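You operate a simulated robot arm through the tools that you are given. There is no shell and no other tool.

You run a simulated robot arm. Do the job below in one go: nothing can be reset, and whatever is moved stays where it is left.

## Task
Scan the tyre's label and send the colour that the screen names.
Fine: dial to that colour, then SEND once; scanner back in its cradle. Set down upright: scanner.

The check looks at the end state, three seconds after you hand in, the way a careful person would. Anything else that was tipped, shoved, dropped, spilled or broken makes it a failure.

## Robot
A 7-joint arm with a three-finger gripper, fixed in place. Base frame: the origin is on the floor under the middle of its stand, x ahead of it, y to its left, z up; the work surface is at about z = 920. Readings come in mm, rad, newtons and seconds.
With the tool pointing down near the work surface it reaches from about 100 to 880 mm from the base axis. Its first joint turns from -2.897 to 2.897 rad. Payload 2.94 kg.
Tool frame: the origin (TCP) lies between the finger pads and is the grasp point; the fingertips stand 30 mm ahead of it; z points along the fingers, y is the line along which they close. The gripper opens to 132 mm; its body begins 107 mm behind the TCP.
Orientation is that of the tool frame in the base frame, as a unit quaternion [w, x, y, z]. With the fingers straight down and closing along the base's y, the tool's x points along the base's -x, its y along +y and its z along -z.

## Interface
- The arm moves only by the tool jog_arm. Its argument "series" is a list of rows, each a list of 7 numbers: the turn, a rotation vector about the tool's x, y, z in rad, then the shift along the tool's x, y, z in mm, then the opening, from 0 (shut) to 1 (fully open). In form: [[ax, ay, az, x, y, z, gripper], ...]. A call has 1 to 20 rows; each row shifts and turns the commanded pose from where the row before left it, along the tool's axes as they then stand. Rows are played at 5 a second. More than 50 mm and 0.15 rad between two rows, or a gripper value outside its range, and nothing of the call is played. Where a pose cannot be reached the arm comes as near as it can. A force on the tool above 40 N (or 10 N above the force at the start of the call, whichever is more), or a blocked arm, ends the call early, and 0.2 s more pass. Each finger travels about 37.4 mm/s and halts on what it meets, pressing with about 41 N; the grip force reading is that of the motor and also rises with nothing between the fingers. The clock runs only during rows and for 0.2 s after the last one: add rows that do not move to give the fingers time. The reply holds the time, the measured pose of the TCP, the force on the tool along the base axes, the opening and the grip force, in the units named above and with some noise, with the torque about the TCP (base axes, N m) and any sound that the robot's microphone picked up.
- Cameras (640 x 400 px; columns grow to the right, rows downward): "scene" is fixed at [53.1, -501, 1706.5]; the picture's right is [0.86, 0.50, 0.00], its down [0.14, -0.25, -0.96] and it looks along [-0.48, 0.83, -0.29] (base axes); focal length 214 px, centre (320, 200). "wrist" rides on the gripper at [72, 3, -144] in the tool frame; the picture's right is [-0.04, 1.00, 0.00], its down [-0.88, -0.04, -0.48] and it looks along [-0.48, -0.02, 0.88] (tool axes); focal length 256 px, centre (320, 200). There is no depth. A picture from a camera that has moved, and an enlarged one, comes with that camera's place and axes in the base frame and with its lens. The place of the scene camera against the robot may be out by one fixed shift of up to 18 mm in any direction.
- capture(camera): a new picture of that camera. The clock stands still meanwhile.
- move_column(by): moves the trunk up (or, below 0, down) by that many mm; the arm rides with it, the base frame stays. It gives what a move gives, with no picture.
- inspect(camera, box): a new picture of the part [left, top, right, bottom] of that camera's present view, enlarged. The clock stands still meanwhile.
- sign_off(): hands the job in; it is judged then, once.

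Places have to be worked out from the pictures, the camera data and where the tool is seen. Open the gripper and draw the arm clear of the work before you hand the job in, unless the task says otherwise.

The tools are called after ">>>" as name(argument=value, ...) on one line, values as JSON. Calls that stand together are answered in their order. jog_arm: Moves the arm, as the interface text tells. Its arguments: {"type":"object","properties":{"series":{"type":"array","items":{"type":"array","items":{"type":"number"}}}},"required":["series"]} The other tools are called the same way: move_column (by) moves the trunk up or down; capture (camera) takes a picture; inspect (camera, box) takes an enlarged picture of a part of a camera's view; sign_off () hands the job in.

At the start:

```text
time_s: 0.0
tcp_pos: [441.3, -427.2, 1358.7]
orientation: [0.0, 0.0, 1.0, 0.0]
contact_force: [-0.3, 0.4, 0.0]
torque: [0.03, 0.02, 0.01]
width: 132.0
finger_force: 0.0
trunk travel left (down, up): [-450.0, 90.0]
```

scene: 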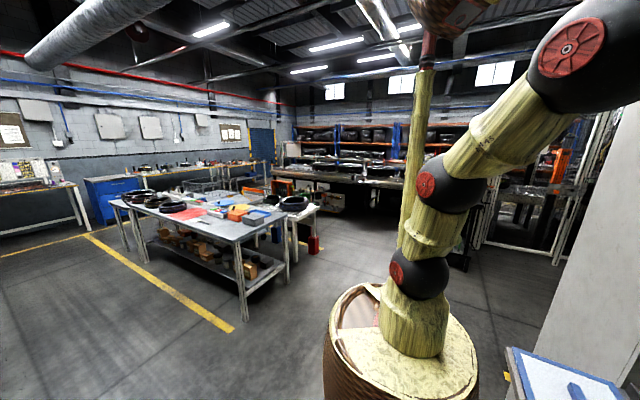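
wrist: 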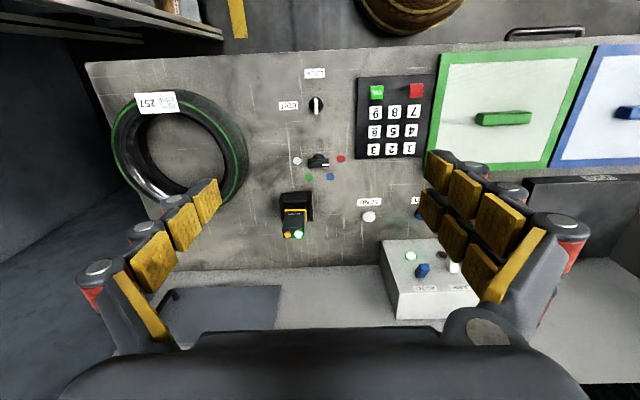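

The wrist view shows a work panel with a tyre (label "257..."), a small scanner-like object in a cradle, a dial with coloured dots, a keypad and boxes. I'll look closer at each before moving.

>>> inspect(camera="wrist", box=[240, 60, 440, 260])

>>> inspect(camera="wrist", box=[80, 70, 260, 220])

>>> inspect(camera="wrist", box=[340, 180, 500, 330])

>>> inspect(camera="wrist", box=[260, 180, 340, 250])

```text
2.00 times, centred on (340, 160) of wrist
camera zoom: at [369.9, -424.2, 1501.7], right [0.04, 1.0, 0.0], down [0.88, -0.04, 0.48], along [0.48, -0.02, -0.88], focal length 512 px, centre (280, 280)
```

zoom: 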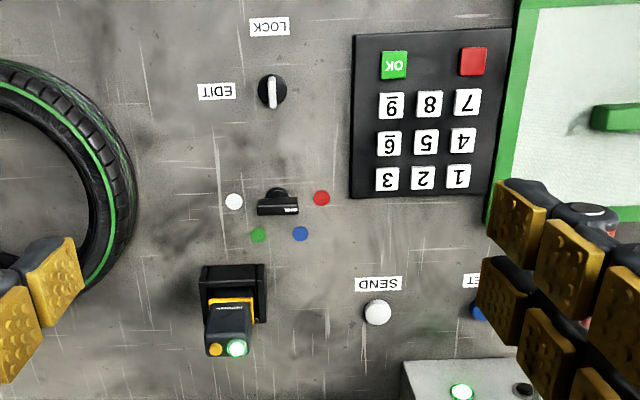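

```text
2.67 times, centred on (170, 145) of wrist
camera zoom: at [369.9, -424.2, 1501.7], right [0.04, 1.0, 0.0], down [0.88, -0.04, 0.48], along [0.48, -0.02, -0.88], focal length 683 px, centre (720, 347)
```

zoom: 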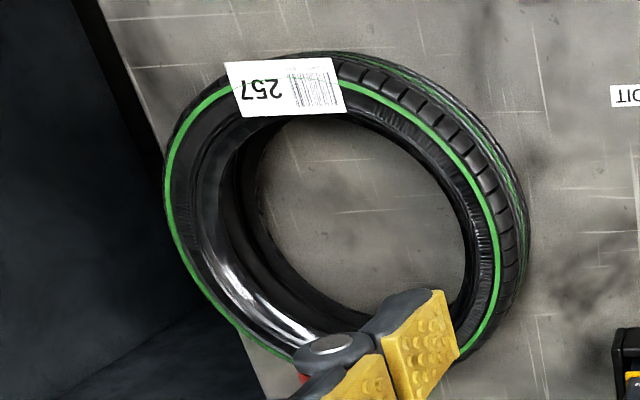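

```text
2.67 times, centred on (420, 255) of wrist
camera zoom: at [369.9, -424.2, 1501.7], right [0.04, 1.0, 0.0], down [0.88, -0.04, 0.48], along [0.48, -0.02, -0.88], focal length 683 px, centre (53, 53)
```

zoom: 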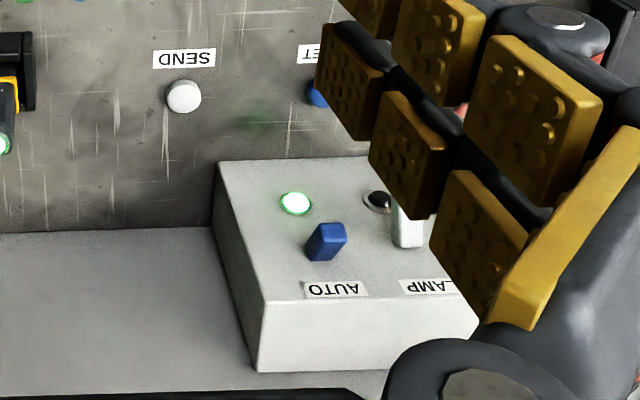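

```text
5.71 times, centred on (300, 215) of wrist
camera zoom: at [369.9, -424.2, 1501.7], right [0.04, 1.0, 0.0], down [0.88, -0.04, 0.48], along [0.48, -0.02, -0.88], focal length 1463 px, centre (434, 114)
```

zoom: 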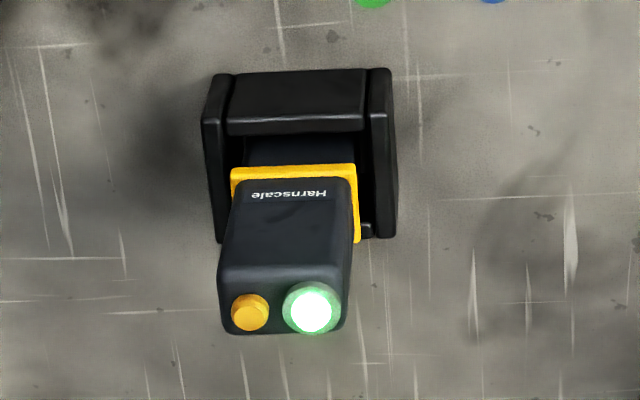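

The panel lies flat before the arm: cradle with scanner near (730, -505), tyre to the right, a SEND button, a colour dial. I still need to find the screen, so I tilt the wrist camera upward/forward in free air.

>>> jog_arm(series=[[0, -0.14, 0, 0, 0, 0, 1], [0, -0.14, 0, 0, 0, 0, 1], [0, -0.14, 0, 0, 0, 0, 1], [0, -0.14, 0, 0, 0, 0, 1], [0, 0, 0, 0, 0, 0, 1]])

>>> capture(camera="wrist")

```text
time_s: 1.2
tcp_pos: [441.5, -427.0, 1359.0]
orientation: [0.277, 0.0, 0.961, 0.0]
contact_force: [0.1, 0.8, 1.0]
torque: [0.06, -0.01, 0.03]
width: 132.0
finger_force: 0.0
trunk travel left (down, up): [-450.0, 90.0]
```

```text
taken
camera wrist: at [305.0, -423.6, 1441.4], right [0.04, 1.0, 0.02], down [0.49, -0.04, 0.87], along [0.87, -0.02, -0.49], focal length 256 px, centre (320, 200)
```

wrist: 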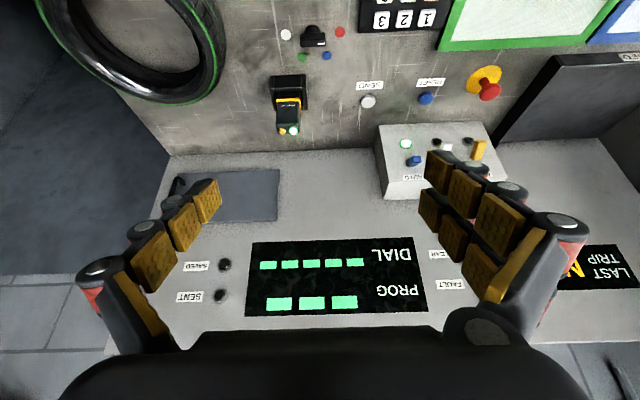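

The back wall (image is upside down) has a display with DIAL / PROG lines and SAVED / SENT / FAULT lamps. I zoom in on it and its surroundings.

>>> inspect(camera="wrist", box=[150, 150, 450, 330])

>>> inspect(camera="wrist", box=[360, 50, 640, 310])

>>> inspect(camera="wrist", box=[250, 10, 370, 150])

```text
2.13 times, centred on (300, 240) of wrist
camera zoom: at [305.0, -423.6, 1441.4], right [0.04, 1.0, 0.02], down [0.49, -0.04, 0.87], along [0.87, -0.02, -0.49], focal length 546 px, centre (363, 115)
```

zoom: 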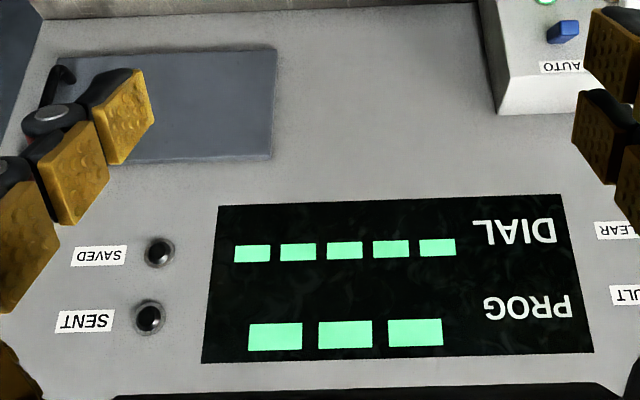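

```text
1.54 times, centred on (500, 180) of wrist
camera zoom: at [305.0, -423.6, 1441.4], right [0.04, 1.0, 0.02], down [0.49, -0.04, 0.87], along [0.87, -0.02, -0.49], focal length 394 px, centre (43, 231)
```

zoom: 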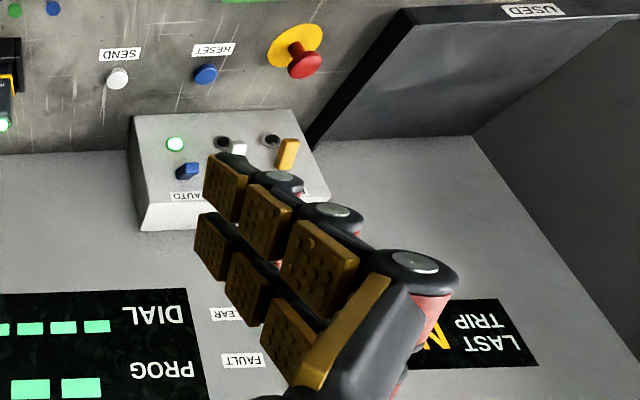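

```text
2.86 times, centred on (310, 80) of wrist
camera zoom: at [305.0, -423.6, 1441.4], right [0.04, 1.0, 0.02], down [0.49, -0.04, 0.87], along [0.87, -0.02, -0.49], focal length 731 px, centre (349, 543)
```

zoom: 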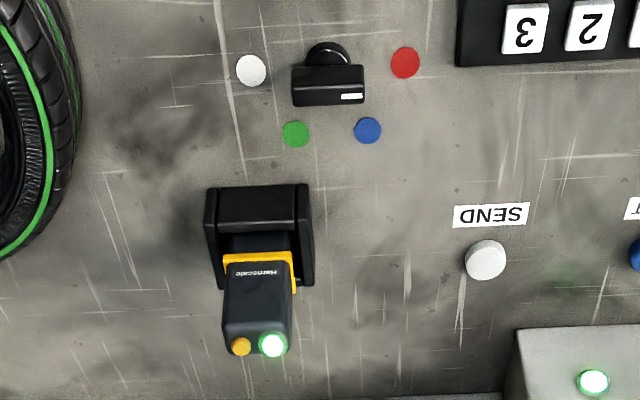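

The display's DIAL and PROG lines are blank for now; lamps SAVED, SENT, CLEAR/FAULT are dark. I return the tool to straight down and move over toward the tyre for a closer look at the label.

>>> jog_arm(series=[[0, 0.14, 0, 0, 0, 0, 1], [0, 0.14, 0, 0, 0, 0, 1], [0, 0.14, 0, 0, 0, 0, 1], [0, 0.14, 0, 0, 0, 0, 1], [0, 0, 0, 17.6, -36.6, 7.4, 1], [0, 0, 0, 17.6, -36.6, 7.4, 1], [0, 0, 0, 17.6, -36.6, 7.4, 1], [0, 0, 0, 17.6, -36.6, 7.4, 1], [0, 0, 0, 17.6, -36.6, 7.4, 1], [0, 0, 0, 17.6, -36.6, 7.4, 1], [0, 0, 0, 17.6, -36.6, 7.4, 1], [0, 0, 0, 17.6, -36.6, 7.4, 1], [0, 0, 0, 0, 0, 0, 1]])

>>> capture(camera="wrist")

```text
time_s: 4.0
tcp_pos: [300.5, -719.2, 1301.5]
orientation: [0.0, 0.001, 1.0, 0.001]
contact_force: [-0.9, 0.3, -0.2]
torque: [-0.03, 0.0, -0.01]
width: 131.9
finger_force: 0.0
trunk travel left (down, up): [-450.0, 90.0]
```

```text
taken
camera wrist: at [229.7, -716.5, 1443.8], right [0.04, 1.0, 0.0], down [0.88, -0.04, 0.48], along [0.48, -0.02, -0.88], focal length 256 px, centre (320, 200)
```

wrist: 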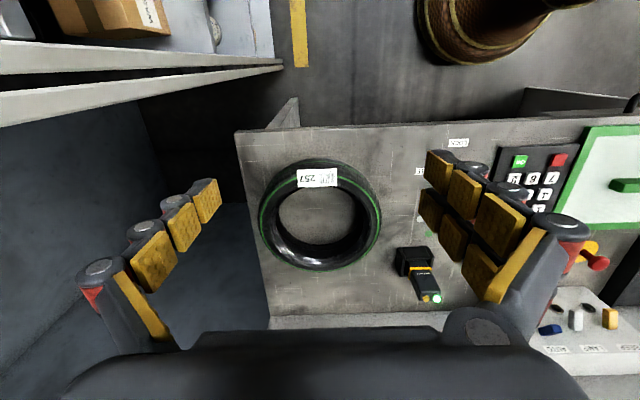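

>>> inspect(camera="wrist", box=[250, 140, 400, 280])

>>> inspect(camera="wrist", box=[380, 220, 460, 310])

>>> inspect(camera="wrist", box=[520, 280, 640, 370])

```text
2.86 times, centred on (325, 210) of wrist
camera zoom: at [229.7, -716.5, 1443.8], right [0.04, 1.0, 0.0], down [0.88, -0.04, 0.48], along [0.48, -0.02, -0.88], focal length 731 px, centre (306, 171)
```

zoom: 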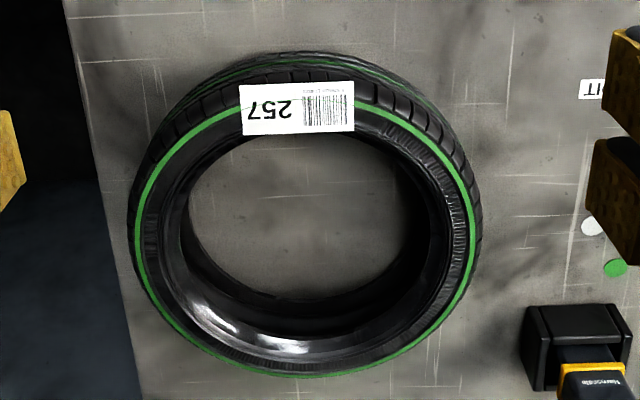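

```text
4.44 times, centred on (420, 265) of wrist
camera zoom: at [229.7, -716.5, 1443.8], right [0.04, 1.0, 0.0], down [0.88, -0.04, 0.48], along [0.48, -0.02, -0.88], focal length 1138 px, centre (-124, -89)
```

zoom: 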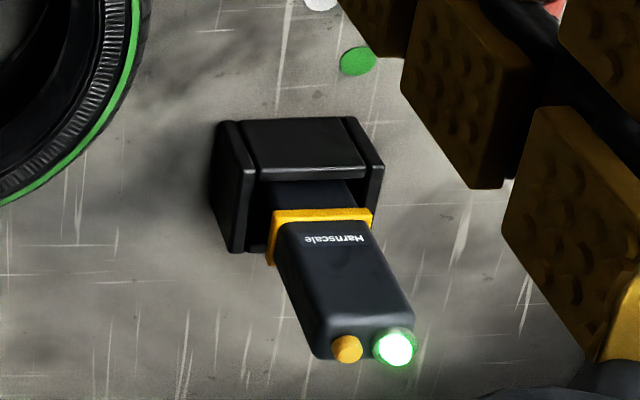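

```text
4.44 times, centred on (580, 325) of wrist
camera zoom: at [229.7, -716.5, 1443.8], right [0.04, 1.0, 0.0], down [0.88, -0.04, 0.48], along [0.48, -0.02, -0.88], focal length 1138 px, centre (-836, -356)
```

zoom: 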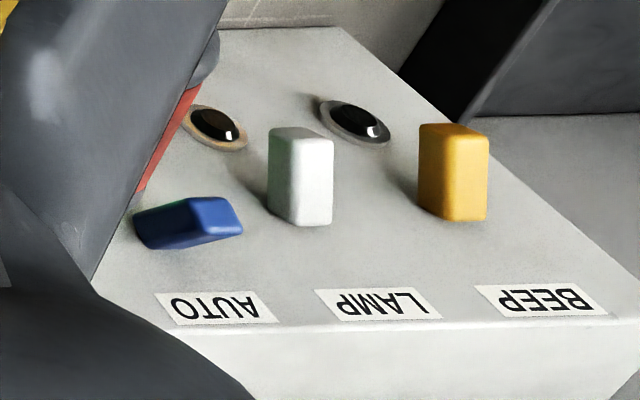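

Label centre works out to about (427, -731, 991) on the top sidewall of the flat-lying tyre; the scanner stands vertical at about (691, -495), top near z=1060. I move closer over the scanner to study it and the cradle.

>>> jog_arm(series=[[0, 0, 0, -32.4, 28, 6.4, 1], [0, 0, 0, -32.4, 28, 6.4, 1], [0, 0, 0, -32.4, 28, 6.4, 1], [0, 0, 0, -32.4, 28, 6.4, 1], [0, 0, 0, -32.4, 28, 6.4, 1], [0, 0, 0, -32.4, 28, 6.4, 1], [0, 0, 0, -32.4, 28, 6.4, 1], [0, 0, 0, -32.4, 28, 6.4, 1], [0, 0, 0, 0, 0, 0, 1]])

>>> capture(camera="wrist")

>>> inspect(camera="wrist", box=[260, 130, 380, 260])

```text
time_s: 6.0
tcp_pos: [560.0, -498.9, 1248.6]
orientation: [0.0, 0.001, 1.0, -0.001]
contact_force: [0.3, -0.2, 0.1]
torque: [-0.01, -0.01, -0.01]
width: 131.9
finger_force: 0.1
trunk travel left (down, up): [-450.0, 90.0]
```

```text
taken
camera wrist: at [488.4, -497.2, 1390.9], right [0.04, 1.0, 0.0], down [0.88, -0.04, 0.48], along [0.47, -0.02, -0.88], focal length 256 px, centre (320, 200)
```

wrist: 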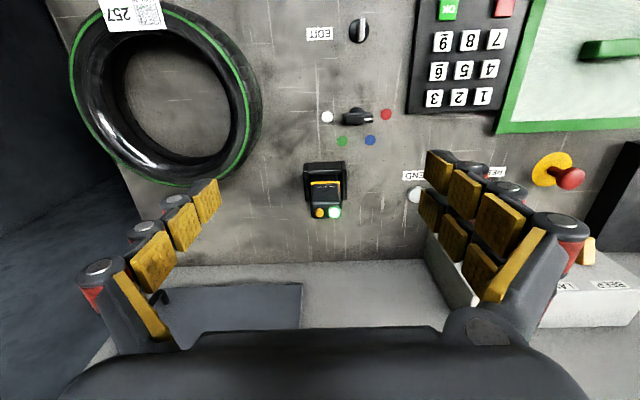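

```text
3.08 times, centred on (320, 195) of wrist
camera zoom: at [488.4, -497.2, 1390.9], right [0.04, 1.0, 0.0], down [0.88, -0.04, 0.48], along [0.47, -0.02, -0.88], focal length 788 px, centre (320, 215)
```

zoom: 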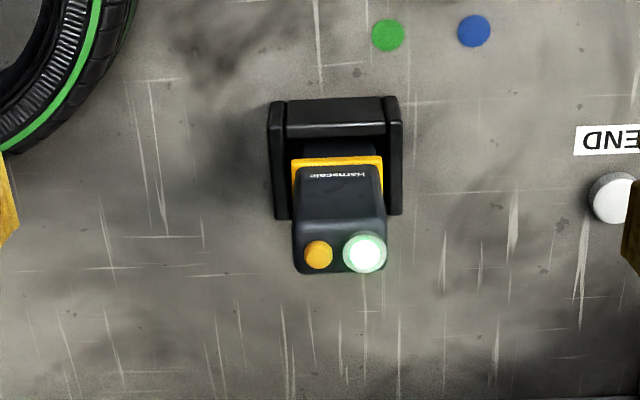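

I want to know the finger layout against the scanner size before choosing a grip direction, so I zoom on the fingers.

>>> inspect(camera="wrist", box=[400, 130, 600, 340])

>>> inspect(camera="wrist", box=[60, 150, 260, 360])

>>> inspect(camera="wrist", box=[300, 0, 420, 160])

```text
1.90 times, centred on (500, 235) of wrist
camera zoom: at [488.4, -497.2, 1390.9], right [0.04, 1.0, 0.0], down [0.88, -0.04, 0.48], along [0.47, -0.02, -0.88], focal length 488 px, centre (-23, 133)
```

zoom: 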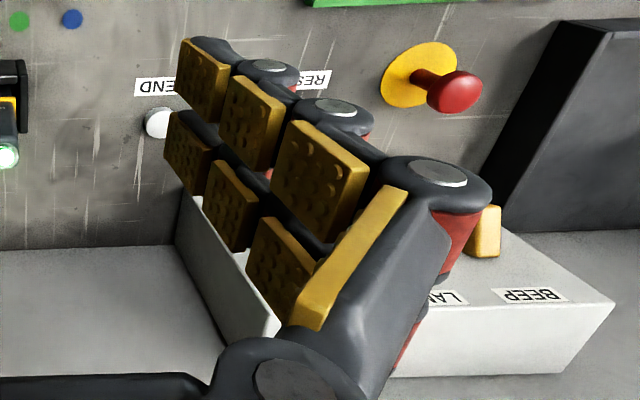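

```text
1.90 times, centred on (160, 255) of wrist
camera zoom: at [488.4, -497.2, 1390.9], right [0.04, 1.0, 0.0], down [0.88, -0.04, 0.48], along [0.47, -0.02, -0.88], focal length 488 px, centre (625, 95)
```

zoom: 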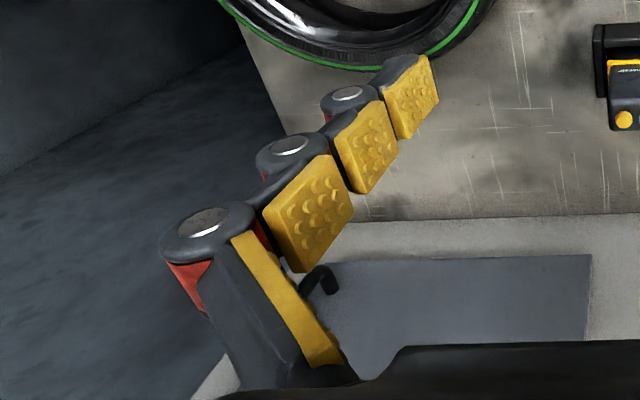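

```text
2.50 times, centred on (360, 80) of wrist
camera zoom: at [488.4, -497.2, 1390.9], right [0.04, 1.0, 0.0], down [0.88, -0.04, 0.48], along [0.47, -0.02, -0.88], focal length 640 px, centre (220, 500)
```

zoom: 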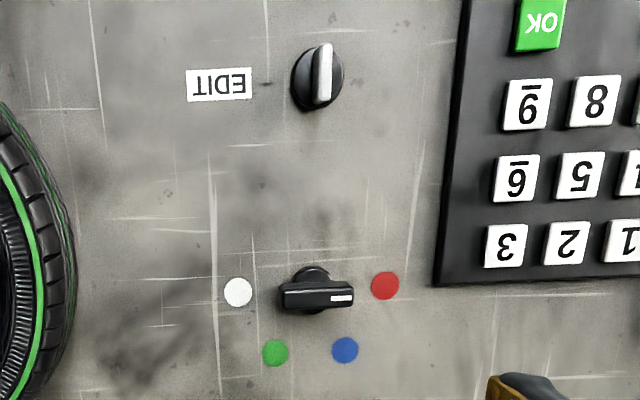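

The dial's pointer currently faces red (+y end); dots lie on a 52 mm circle around (572, -435.5) at 60° steps: red, blue, green, white. The finger pads fit the scanner's flat sides gripping along y, so I move above the scanner at (688, -495.4) and let the arm settle.

>>> jog_arm(series=[[0, 0, 0, -32, 0.6, 12.1, 1], [0, 0, 0, -32, 0.6, 12.1, 1], [0, 0, 0, -32, 0.6, 12.1, 1], [0, 0, 0, -32, 0.6, 12.1, 1], [0, 0, 0, 0, 0, 0, 1], [0, 0, 0, 0, 0, 0, 1], [0, 0, 0, 0, 0, 0, 1]])

>>> capture(camera="wrist")

>>> inspect(camera="wrist", box=[260, 70, 380, 190])

```text
time_s: 7.6
tcp_pos: [690.6, -492.7, 1199.5]
orientation: [0.001, 0.0, 1.0, 0.0]
contact_force: [0.3, -1.1, -0.1]
torque: [0.03, -0.02, 0.04]
width: 132.0
finger_force: 0.1
trunk travel left (down, up): [-450.0, 90.0]
```

```text
taken
camera wrist: at [619.5, -490.3, 1342.5], right [0.04, 1.0, 0.0], down [0.88, -0.04, 0.48], along [0.48, -0.02, -0.88], focal length 256 px, centre (320, 200)
```

wrist: 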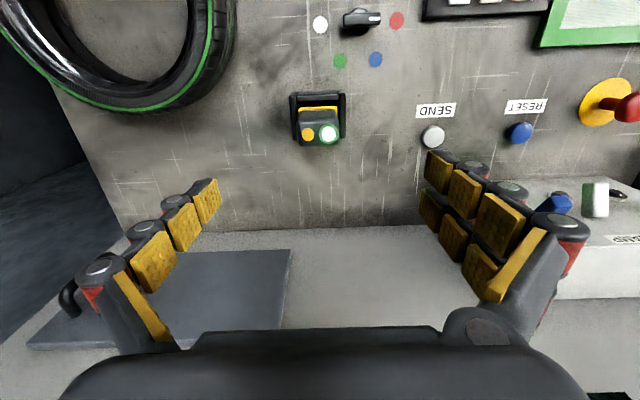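

```text
3.33 times, centred on (320, 130) of wrist
camera zoom: at [619.5, -490.3, 1342.5], right [0.04, 1.0, 0.0], down [0.88, -0.04, 0.48], along [0.48, -0.02, -0.88], focal length 853 px, centre (320, 433)
```

zoom: 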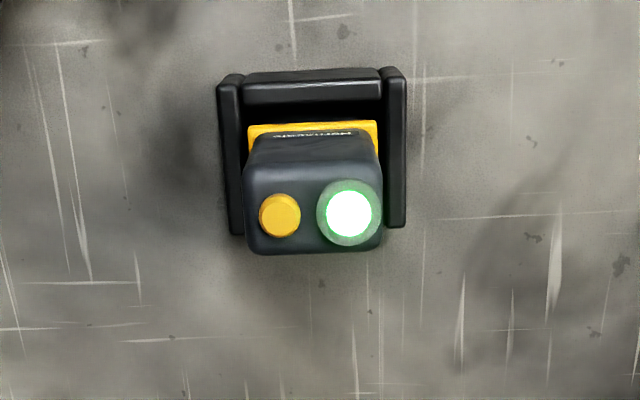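

The scanner's centre reads (690.7, -495.0), top z≈1058, depth 28 mm, width about 48 mm; the tool is 2 mm off in y. I correct and descend to z≈1026 with the gripper open.

>>> jog_arm(series=[[0, 0, 0, 0, -2, 20, 1], [0, 0, 0, 0, 0, 40, 1], [0, 0, 0, 0, 0, 40, 1], [0, 0, 0, 0, 0, 40, 1], [0, 0, 0, 0, 0, 33, 1], [0, 0, 0, 0, 0, 0, 1], [0, 0, 0, 0, 0, 0, 1]])

>>> capture(camera="wrist")

>>> inspect(camera="wrist", box=[200, 90, 450, 260])

```text
time_s: 9.2
tcp_pos: [691.3, -497.3, 1025.9]
orientation: [0.001, 0.0, 1.0, 0.001]
contact_force: [-0.1, -0.7, 0.0]
torque: [-0.02, -0.03, 0.02]
width: 132.2
finger_force: 0.0
trunk travel left (down, up): [-450.0, 90.0]
```

```text
taken
camera wrist: at [620.1, -493.9, 1169.0], right [0.04, 1.0, 0.0], down [0.88, -0.04, 0.48], along [0.47, -0.02, -0.88], focal length 256 px, centre (320, 200)
```

wrist: 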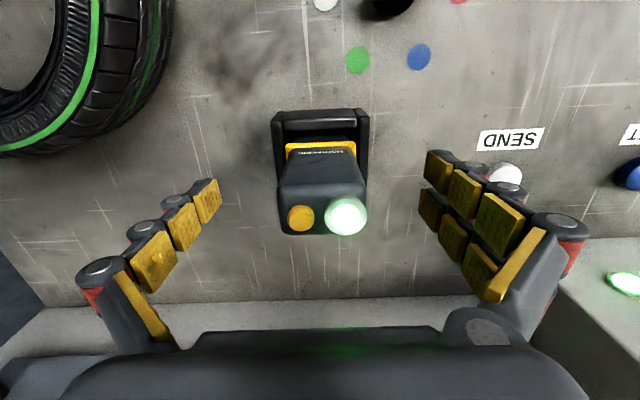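

```text
2.35 times, centred on (325, 175) of wrist
camera zoom: at [620.1, -493.9, 1169.0], right [0.04, 1.0, 0.0], down [0.88, -0.04, 0.48], along [0.47, -0.02, -0.88], focal length 602 px, centre (308, 259)
```

zoom: 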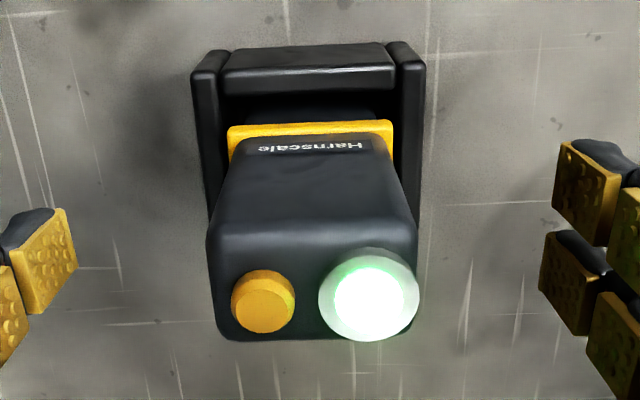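

The tool sits about 1.7 mm off in y from the scanner's centre (-495.3). I nudge that out and close the fingers on the scanner's sides.

>>> jog_arm(series=[[0, 0, 0, 1, 1.8, 0, 1], [0, 0, 0, 0, 0, 0, 1], [0, 0, 0, 0, 0, 0, 0.6], [0, 0, 0, 0, 0, 0, 0.45], [0, 0, 0, 0, 0, 0, 0.3], [0, 0, 0, 0, 0, 0, 0.2], [0, 0, 0, 0, 0, 0, 0.1], [0, 0, 0, 0, 0, 0, 0], [0, 0, 0, 0, 0, 0, 0], [0, 0, 0, 0, 0, 0, 0]])

>>> capture(camera="wrist")

```text
time_s: 11.4
tcp_pos: [689.4, -494.2, 1025.9]
orientation: [0.001, 0.001, 1.0, 0.0]
contact_force: [-0.2, 0.5, 0.5]
torque: [-0.01, -0.01, 0.01]
width: 47.6
finger_force: 22.6
trunk travel left (down, up): [-450.0, 90.0]
```

```text
taken
camera wrist: at [617.7, -491.5, 1169.4], right [0.04, 1.0, 0.0], down [0.88, -0.04, 0.48], along [0.48, -0.02, -0.88], focal length 256 px, centre (320, 200)
```

wrist: 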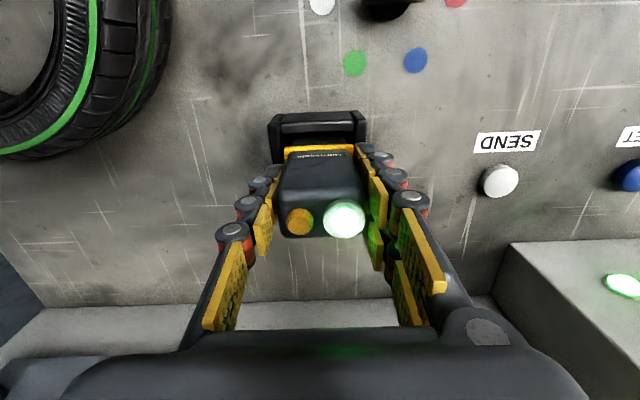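

Width reads 47.6 mm with the scanner between the pads. I hold a moment for full grip force, then lift straight up slowly.

>>> jog_arm(series=[[0, 0, 0, 0, 0, 0, 0], [0, 0, 0, 0, 0, 0, 0], [0, 0, 0, 0, 0, -5, 0], [0, 0, 0, 0, 0, -10, 0], [0, 0, 0, 0, 0, -15, 0], [0, 0, 0, 0, 0, -20, 0], [0, 0, 0, 0, 0, -25, 0], [0, 0, 0, 0, 0, -25, 0], [0, 0, 0, 0, 0, 0, 0], [0, 0, 0, 0, 0, 0, 0]])

>>> capture(camera="wrist")

>>> inspect(camera="wrist", box=[200, 70, 450, 260])

```text
time_s: 13.6
tcp_pos: [687.1, -494.0, 1126.6]
orientation: [-0.001, 0.0, 1.0, 0.0]
contact_force: [0.5, 0.0, -1.2]
torque: [-0.03, -0.02, 0.02]
width: 47.2
finger_force: 41.0
trunk travel left (down, up): [-450.0, 90.0]
```

```text
taken
camera wrist: at [615.8, -491.1, 1270.0], right [0.04, 1.0, 0.0], down [0.88, -0.04, 0.48], along [0.47, -0.02, -0.88], focal length 256 px, centre (320, 200)
```

wrist: 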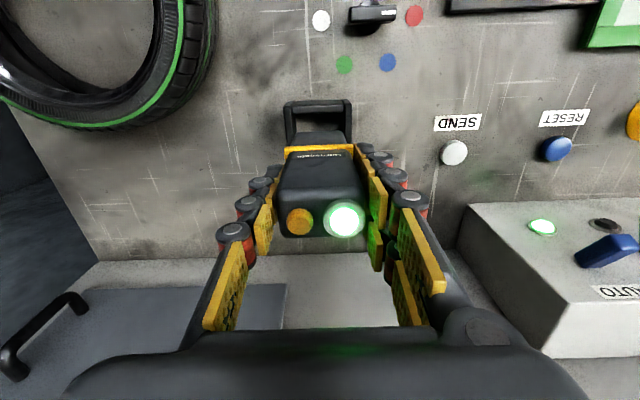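

```text
2.11 times, centred on (325, 165) of wrist
camera zoom: at [615.8, -491.1, 1270.0], right [0.04, 1.0, 0.0], down [0.88, -0.04, 0.48], along [0.47, -0.02, -0.88], focal length 539 px, centre (310, 274)
```

zoom: 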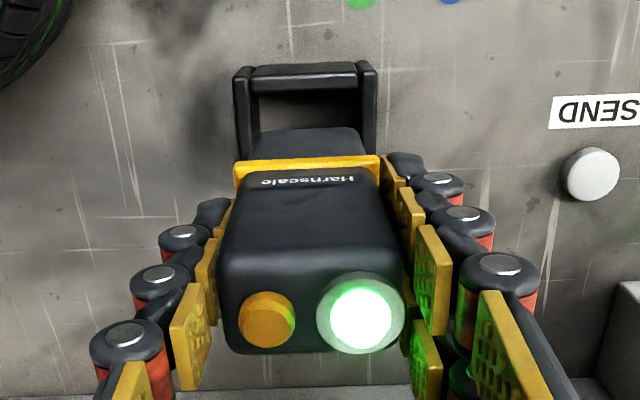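

The scanner is out (nose bottom about 100 mm below the TCP), the cradle stayed put and grip is 41 N. I raise a little more and carry it over the label's barcode at about (430, -713), nose pointing down.

>>> jog_arm(series=[[0, 0, 0, 0, 0, -30, 0], [0, 0, 0, 0, 0, -30, 0], [0, 0, 0, 21.6, -18.25, 0, 0], [0, 0, 0, 21.6, -18.25, 0, 0], [0, 0, 0, 21.6, -18.25, 0, 0], [0, 0, 0, 21.6, -18.25, 0, 0], [0, 0, 0, 21.6, -18.25, 0, 0], [0, 0, 0, 21.6, -18.25, 0, 0], [0, 0, 0, 21.6, -18.25, 0, 0], [0, 0, 0, 21.6, -18.25, 0, 0], [0, 0, 0, 21.6, -18.25, 0, 0], [0, 0, 0, 21.6, -18.25, 0, 0], [0, 0, 0, 21.6, -18.25, 0, 0], [0, 0, 0, 21.6, -18.25, 0, 0], [0, 0, 0, 0, 0, 0, 0], [0, 0, 0, 0, 0, 0, 0], [0, 0, 0, 0, 0, 0, 0]])

>>> capture(camera="wrist")

```text
time_s: 17.2
tcp_pos: [427.1, -710.4, 1187.1]
orientation: [0.0, -0.001, 1.0, -0.001]
contact_force: [0.2, 0.9, -3.2]
torque: [-0.02, 0.03, -0.01]
width: 47.1
finger_force: 41.1
trunk travel left (down, up): [-450.0, 90.0]
```

```text
taken
camera wrist: at [355.7, -708.9, 1330.2], right [0.04, 1.0, 0.0], down [0.88, -0.04, 0.48], along [0.47, -0.02, -0.88], focal length 256 px, centre (320, 200)
```

wrist: 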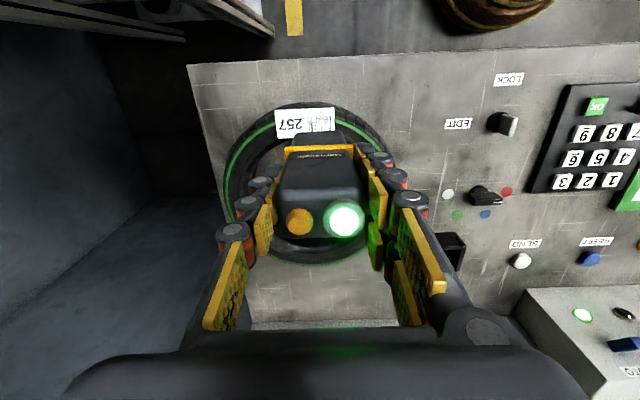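

The nose hangs over the label about 95 mm above it. I lower in steps and check the LED and view for a sign of reading.

>>> jog_arm(series=[[0, 0, 0, 0, 0, 15, 0], [0, 0, 0, 0, 0, 15, 0], [0, 0, 0, 0, 0, 0, 0], [0, 0, 0, 0, 0, 0, 0], [0, 0, 0, 0, 0, 0, 0], [0, 0, 0, 0, 0, 0, 0]])

>>> inspect(camera="wrist", box=[220, 80, 420, 260])

>>> capture(camera="scene")

```text
time_s: 18.6
tcp_pos: [428.6, -711.1, 1157.3]
orientation: [0.0, 0.0, 1.0, 0.0]
contact_force: [1.2, 0.6, -1.0]
torque: [0.0, 0.01, 0.02]
width: 47.1
finger_force: 41.1
trunk travel left (down, up): [-450.0, 90.0]
```

```text
2.22 times, centred on (320, 170) of wrist
camera zoom: at [356.4, -708.0, 1301.0], right [0.04, 1.0, 0.0], down [0.88, -0.04, 0.48], along [0.47, -0.02, -0.88], focal length 569 px, centre (320, 267)
```

zoom: 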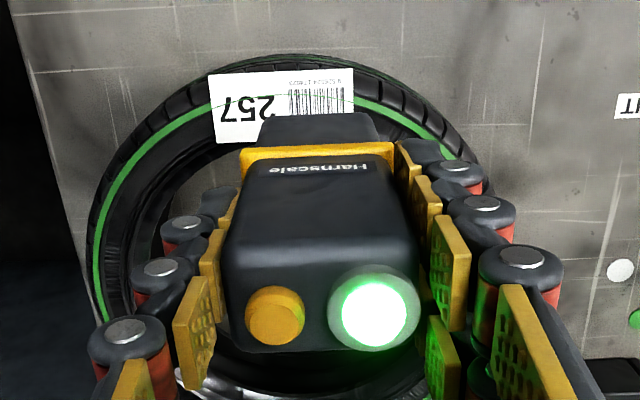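

```text
taken
```

scene: 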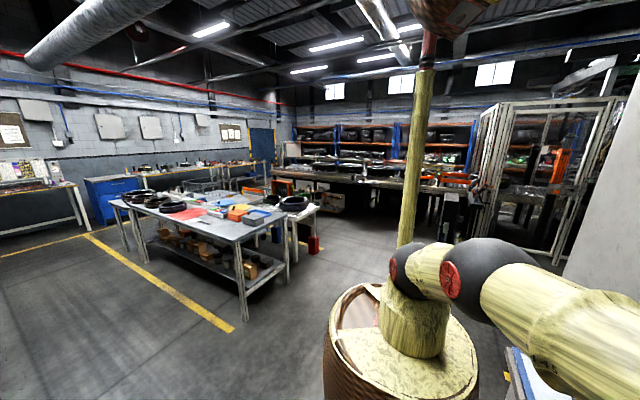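

No change on the LED yet at a standoff of about 65 mm. I shift 4 mm toward the barcode's centre and lower a further 25 mm, holding still for a second.

>>> jog_arm(series=[[0, 0, 0, 4, 0, 10, 0], [0, 0, 0, 0, 0, 15, 0], [0, 0, 0, 0, 0, 0, 0], [0, 0, 0, 0, 0, 0, 0], [0, 0, 0, 0, 0, 0, 0], [0, 0, 0, 0, 0, 0, 0], [0, 0, 0, 0, 0, 0, 0]])

>>> inspect(camera="wrist", box=[220, 80, 420, 260])

```text
time_s: 20.2
tcp_pos: [424.2, -711.6, 1131.1]
orientation: [0.0, 0.001, 1.0, 0.0]
contact_force: [0.1, -0.3, -3.1]
torque: [0.01, 0.02, -0.01]
width: 47.1
finger_force: 40.8
trunk travel left (down, up): [-450.0, 90.0]
```

```text
2.22 times, centred on (320, 170) of wrist
camera zoom: at [352.9, -709.3, 1274.2], right [0.04, 1.0, 0.0], down [0.88, -0.04, 0.48], along [0.47, -0.02, -0.88], focal length 569 px, centre (320, 267)
```

zoom: 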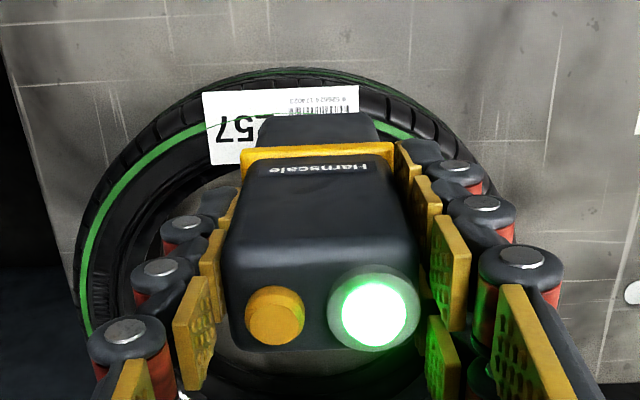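

I can't tell from the LED alone, so I lift well clear and turn the wrist camera toward the back-wall display to see whether the scan registered.

>>> jog_arm(series=[[0, 0, 0, 0, 0, -35, 0], [0, 0, 0, 0, 0, -35, 0], [0, 0, 0, 0, 0, -35, 0], [0, 0, 0, 0, 0, -35, 0], [0, 0, 0, 0, 0, -35, 0], [0, 0, 0, 0, 0, -35, 0], [0, 0, 0, 0, 0, -35, 0], [0, 0, 0, 0, 0, -35, 0], [0, 0, 0.1, 0, 0, 0, 0], [0, 0, 0.1, 0, 0, 0, 0], [0, -0.12, 0, 0, 0, 0, 0], [0, -0.12, 0, 0, 0, 0, 0], [0, -0.12, 0, 0, 0, 0, 0], [0, -0.12, 0, 0, 0, 0, 0], [0, -0.12, 0, 0, 0, 0, 0], [0, -0.12, 0, 0, 0, 0, 0], [0, -0.12, 0, 0, 0, 0, 0], [0, 0, 0, 0, 0, 0, 0]])

>>> capture(camera="wrist")

```text
time_s: 24.0
tcp_pos: [424.1, -712.8, 1411.5]
orientation: [0.406, 0.091, 0.908, -0.04]
contact_force: [-0.4, 0.2, -1.6]
torque: [0.0, 0.04, 0.01]
width: 47.1
finger_force: 40.5
trunk travel left (down, up): [-450.0, 90.0]
```

```text
taken
camera wrist: at [273.0, -678.6, 1452.7], right [0.23, 0.97, 0.03], down [0.22, -0.08, 0.97], along [0.95, -0.21, -0.23], focal length 256 px, centre (320, 200)
```

wrist: 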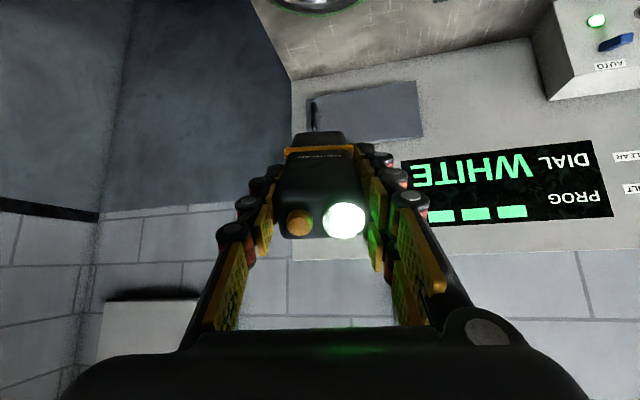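

The display now reads DIAL WHITE: the scan registered. I zoom to confirm before returning the scanner.

>>> inspect(camera="wrist", box=[390, 120, 640, 240])

```text
2.56 times, centred on (515, 180) of wrist
camera zoom: at [273.0, -678.6, 1452.7], right [0.23, 0.97, 0.03], down [0.22, -0.08, 0.97], along [0.95, -0.21, -0.23], focal length 655 px, centre (-179, 251)
```

zoom: 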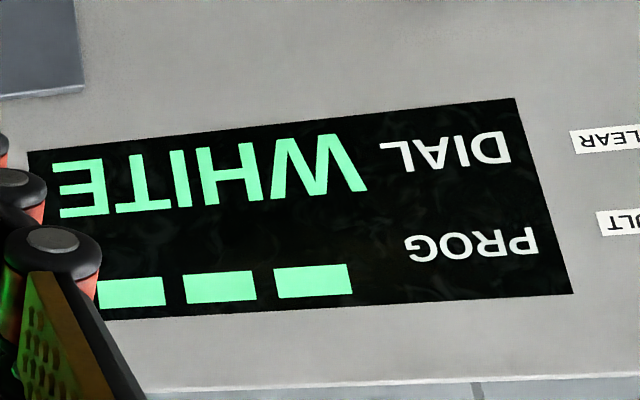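

Confirmed WHITE. I undo the tilt and yaw exactly, then carry the scanner back over the cradle at high z, retracing my commanded offsets.

>>> jog_arm(series=[[0, 0.12, 0, 0, 0, 0, 0], [0, 0.12, 0, 0, 0, 0, 0], [0, 0.12, 0, 0, 0, 0, 0], [0, 0.12, 0, 0, 0, 0, 0], [0, 0.12, 0, 0, 0, 0, 0], [0, 0.12, 0, 0, 0, 0, 0], [0, 0.12, 0, 0, 0, 0, 0], [0, 0, -0.1, 0, 0, 0, 0], [0, 0, -0.1, 0, 0, 0, 0], [0, 0, 0, -26.32, 21.9, 0, 0], [0, 0, 0, -26.32, 21.9, 0, 0], [0, 0, 0, -26.32, 21.9, 0, 0], [0, 0, 0, -26.32, 21.9, 0, 0], [0, 0, 0, -26.32, 21.9, 0, 0], [0, 0, 0, -26.32, 21.9, 0, 0], [0, 0, 0, -26.32, 21.9, 0, 0], [0, 0, 0, -26.32, 21.9, 0, 0], [0, 0, 0, -26.32, 21.9, 0, 0], [0, 0, 0, -26.32, 21.9, 0, 0], [0, 0, 0, 0, 0, 0, 0]])

>>> jog_arm(series=[[0, 0, 0, 0, 0, 35, 0], [0, 0, 0, 0, 0, 35, 0], [0, 0, 0, 0, 0, 35, 0], [0, 0, 0, 0, 0, 35, 0], [0, 0, 0, 0, 0, 35, 0], [0, 0, 0, 0, 0, 35, 0], [0, 0, 0, 0, 0, 35, 0], [0, 0, 0, 0, 0, 20, 0], [0, 0, 0, 0, 0, 0, 0], [0, 0, 0, 0, 0, 0, 0], [0, 0, 0, 0, 0, 0, 0]])

>>> capture(camera="wrist")

>>> inspect(camera="wrist", box=[200, 70, 450, 260])

```text
time_s: 28.2
tcp_pos: [682.6, -489.2, 1406.0]
orientation: [-0.001, 0.0, 1.0, 0.002]
contact_force: [-0.3, 0.5, -2.8]
torque: [0.06, 0.05, -0.03]
width: 47.2
finger_force: 40.9
out of reach, approached as far as the arm can: row 19
trunk travel left (down, up): [-450.0, 90.0]
```

```text
time_s: 30.6
tcp_pos: [678.5, -488.0, 1144.4]
orientation: [0.0, 0.0, 1.0, 0.0]
contact_force: [0.1, 0.4, -2.0]
torque: [-0.03, 0.03, 0.05]
width: 47.3
finger_force: 40.7
trunk travel left (down, up): [-450.0, 90.0]
```

```text
taken
camera wrist: at [607.8, -485.5, 1287.9], right [0.04, 1.0, 0.0], down [0.88, -0.04, 0.48], along [0.47, -0.02, -0.88], focal length 256 px, centre (320, 200)
```

wrist: 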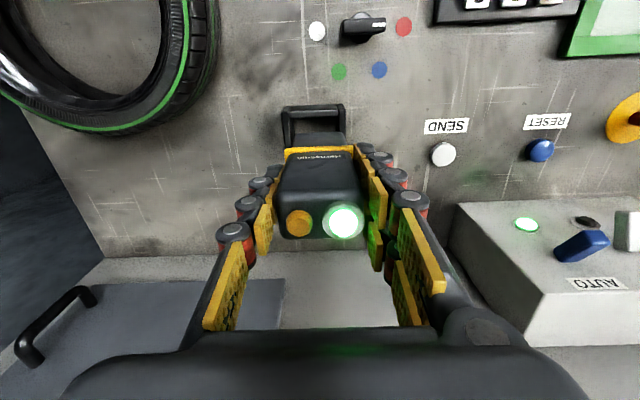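

```text
2.11 times, centred on (325, 165) of wrist
camera zoom: at [607.8, -485.5, 1287.9], right [0.04, 1.0, 0.0], down [0.88, -0.04, 0.48], along [0.47, -0.02, -0.88], focal length 539 px, centre (310, 274)
```

zoom: 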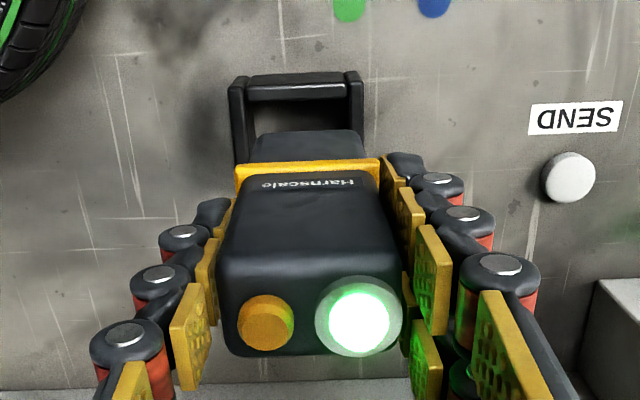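

The reach limit clipped one row, so the tool is now at about (679, -488) instead of (687.5, -494). I correct by (+8, -5.6, -18) to match the earlier lift pose and compare the picture with the one taken just after lifting.

>>> jog_arm(series=[[0, 0, 0, -4, -2.8, 0, 0], [0, 0, 0, -4, -2.8, 0, 0], [0, 0, 0, 0, 0, 9, 0], [0, 0, 0, 0, 0, 8.9, 0], [0, 0, 0, 0, 0, 0, 0], [0, 0, 0, 0, 0, 0, 0], [0, 0, 0, 0, 0, 0, 0]])

>>> inspect(camera="wrist", box=[200, 70, 450, 260])

```text
time_s: 32.2
tcp_pos: [688.6, -494.3, 1126.0]
orientation: [0.0, 0.0, 1.0, 0.0]
contact_force: [0.3, 0.6, -1.9]
torque: [-0.03, 0.02, 0.01]
width: 47.1
finger_force: 41.0
trunk travel left (down, up): [-450.0, 90.0]
```

```text
2.11 times, centred on (325, 165) of wrist
camera zoom: at [616.8, -492.1, 1269.6], right [0.04, 1.0, 0.0], down [0.88, -0.04, 0.48], along [0.47, -0.02, -0.88], focal length 539 px, centre (310, 274)
```

zoom: 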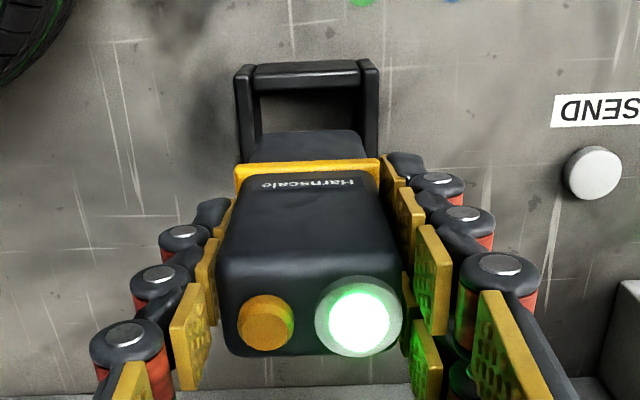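

The cradle appears within 1-1.5 mm of where it was right after lifting (camera reading 616.8/-492.1 vs 615.8/-491.1). I correct that and lower 35 mm, stopping before the nose enters.

>>> jog_arm(series=[[0, 0, 0, 0.6, 0.9, 0, 0], [0, 0, 0, 0, 0, 12, 0], [0, 0, 0, 0, 0, 12, 0], [0, 0, 0, 0, 0, 11, 0], [0, 0, 0, 0, 0, 0, 0], [0, 0, 0, 0, 0, 0, 0], [0, 0, 0, 0, 0, 0, 0]])

>>> inspect(camera="wrist", box=[200, 70, 450, 260])

```text
time_s: 33.8
tcp_pos: [687.8, -491.7, 1090.5]
orientation: [0.0, 0.0, 1.0, 0.0]
contact_force: [0.5, 0.3, -2.9]
torque: [-0.03, 0.0, 0.06]
width: 47.2
finger_force: 40.8
trunk travel left (down, up): [-450.0, 90.0]
```

```text
2.11 times, centred on (325, 165) of wrist
camera zoom: at [616.4, -489.9, 1234.3], right [0.04, 1.0, 0.0], down [0.88, -0.04, 0.48], along [0.47, -0.02, -0.88], focal length 539 px, centre (310, 274)
```

zoom: 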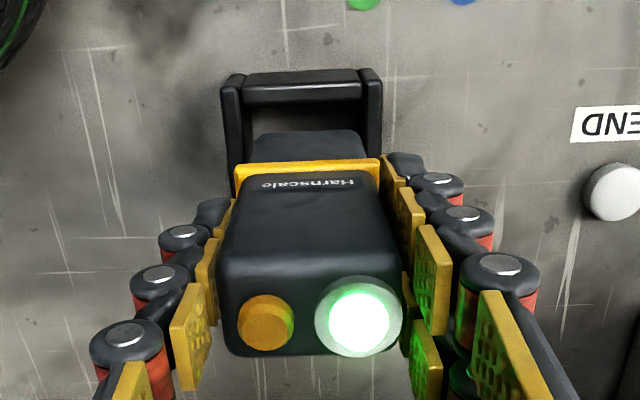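

The tool reads 1.4 mm too far in +y, and the picture agrees (nose sits ~1.5-2 mm right of the cradle slot's centre). I correct that and recheck.

>>> jog_arm(series=[[0, 0, 0, 0, -1.4, 0, 0], [0, 0, 0, 0, 0, 0, 0], [0, 0, 0, 0, 0, 0, 0]])

>>> inspect(camera="wrist", box=[260, 80, 380, 170])

```text
time_s: 34.6
tcp_pos: [687.8, -494.5, 1091.5]
orientation: [0.0, -0.001, 1.0, 0.001]
contact_force: [-0.4, 0.0, -1.9]
torque: [-0.03, 0.0, 0.02]
width: 47.3
finger_force: 41.0
trunk travel left (down, up): [-450.0, 90.0]
```

```text
4.44 times, centred on (320, 125) of wrist
camera zoom: at [615.8, -491.6, 1234.6], right [0.04, 1.0, 0.0], down [0.88, -0.04, 0.48], along [0.47, -0.02, -0.88], focal length 1138 px, centre (320, 533)
```

zoom: 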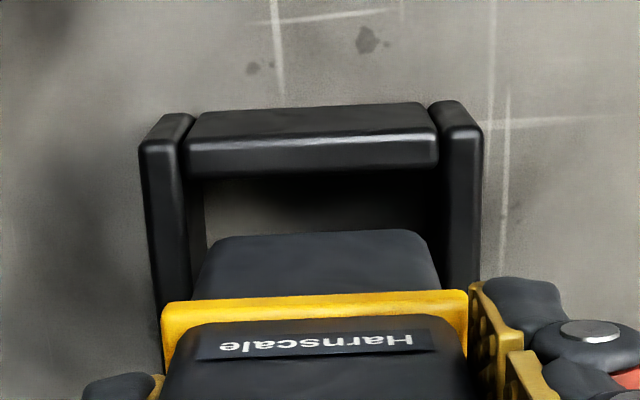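

Now the nose sits centred between the cradle cheeks (camera y -491.6 vs -491.5 at pick). I lower gently another 25 mm, watching the force.

>>> jog_arm(series=[[0, 0, 0, -0.7, 0, 5, 0], [0, 0, 0, 0, 0, 5, 0], [0, 0, 0, 0, 0, 5, 0], [0, 0, 0, 0, 0, 5, 0], [0, 0, 0, 0, 0, 5, 0], [0, 0, 0, 0, 0, 0, 0], [0, 0, 0, 0, 0, 0, 0]])

>>> inspect(camera="wrist", box=[260, 80, 380, 170])

```text
time_s: 36.2
tcp_pos: [688.3, -491.8, 1067.9]
orientation: [-0.001, 0.0, 1.0, 0.0]
contact_force: [0.1, 0.1, -2.0]
torque: [0.0, 0.0, 0.0]
width: 47.3
finger_force: 40.7
trunk travel left (down, up): [-450.0, 90.0]
```

```text
4.44 times, centred on (320, 125) of wrist
camera zoom: at [616.3, -489.8, 1209.8], right [0.04, 1.0, 0.0], down [0.88, -0.04, 0.48], along [0.47, -0.02, -0.88], focal length 1138 px, centre (320, 533)
```

zoom: 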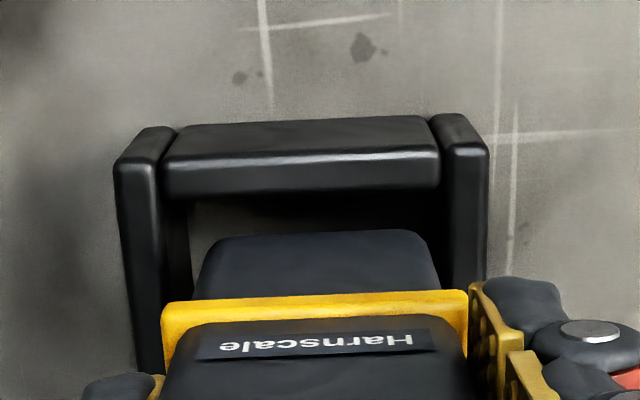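

The arm wandered +1.8 mm in y; the slot leaves about ±4 mm, but I recentre by -1.7 mm and then lower another 20 mm.

>>> jog_arm(series=[[0, 0, 0, -0.7, -1.7, 0, 0], [0, 0, 0, 0, 0, 5, 0], [0, 0, 0, 0, 0, 5, 0], [0, 0, 0, 0, 0, 5, 0], [0, 0, 0, 0, 0, 5, 0], [0, 0, 0, 0, 0, 0, 0], [0, 0, 0, 0, 0, 0, 0]])

>>> inspect(camera="wrist", box=[260, 80, 380, 170])

```text
time_s: 37.8
tcp_pos: [688.6, -495.8, 1045.5]
orientation: [0.001, 0.0, 1.0, 0.0]
contact_force: [-0.6, -0.6, -2.7]
torque: [-0.01, -0.04, 0.04]
width: 47.3
finger_force: 40.7
trunk travel left (down, up): [-450.0, 90.0]
```

```text
4.44 times, centred on (320, 125) of wrist
camera zoom: at [617.2, -494.0, 1189.2], right [0.04, 1.0, 0.0], down [0.88, -0.04, 0.48], along [0.47, -0.02, -0.88], focal length 1138 px, centre (320, 533)
```

zoom: 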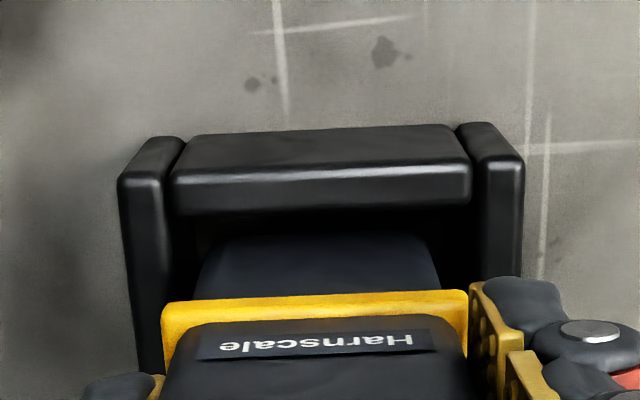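

Now it overshot to -494.0 (2.5 mm too far -y). I correct in place before the final lowering.

>>> jog_arm(series=[[0, 0, 0, -0.3, 2.2, 0, 0], [0, 0, 0, 0, 0, 0, 0], [0, 0, 0, 0, 0, 0, 0]])

>>> inspect(camera="wrist", box=[260, 80, 380, 170])

```text
time_s: 38.6
tcp_pos: [688.9, -494.7, 1047.5]
orientation: [0.0, 0.001, 1.0, 0.0]
contact_force: [0.5, 0.8, -2.0]
torque: [0.0, 0.01, 0.01]
width: 47.2
finger_force: 41.1
trunk travel left (down, up): [-450.0, 90.0]
```

```text
4.44 times, centred on (320, 125) of wrist
camera zoom: at [617.6, -492.0, 1189.9], right [0.04, 1.0, 0.0], down [0.88, -0.04, 0.48], along [0.47, -0.02, -0.88], focal length 1138 px, centre (320, 533)
```

zoom: 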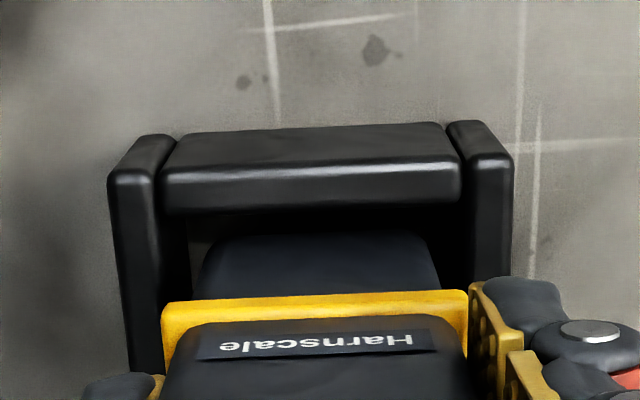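

Aligned: (617.6, -492.0) vs (617.7, -491.5) at pick. I lower the next 17 mm in small steps, watching force.

>>> jog_arm(series=[[0, 0, 0, 0, 0.3, 4, 0], [0, 0, 0, 0, 0, 4, 0], [0, 0, 0, 0, 0, 4, 0], [0, 0, 0, 0, 0, 3, 0], [0, 0, 0, 0, 0, 2, 0], [0, 0, 0, 0, 0, 0, 0], [0, 0, 0, 0, 0, 0, 0]])

>>> inspect(camera="wrist", box=[200, 70, 450, 260])

```text
time_s: 40.2
tcp_pos: [690.6, -493.8, 1030.4]
orientation: [0.0, 0.0, 1.0, 0.0]
contact_force: [0.9, 0.4, -2.7]
torque: [0.03, 0.05, 0.01]
width: 47.4
finger_force: 41.4
trunk travel left (down, up): [-450.0, 90.0]
```

```text
2.11 times, centred on (325, 165) of wrist
camera zoom: at [618.7, -491.3, 1172.9], right [0.04, 1.0, 0.0], down [0.88, -0.04, 0.48], along [0.47, -0.02, -0.88], focal length 539 px, centre (310, 274)
```

zoom: 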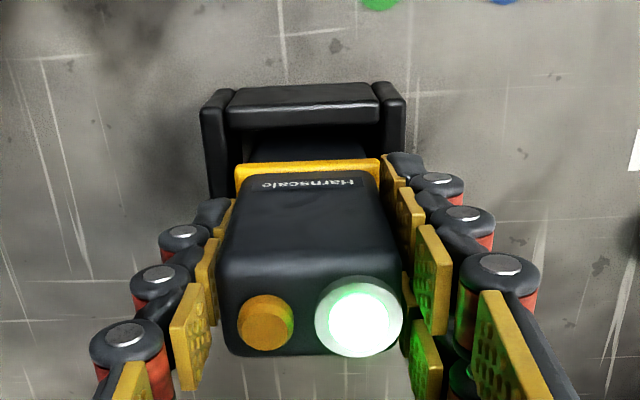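

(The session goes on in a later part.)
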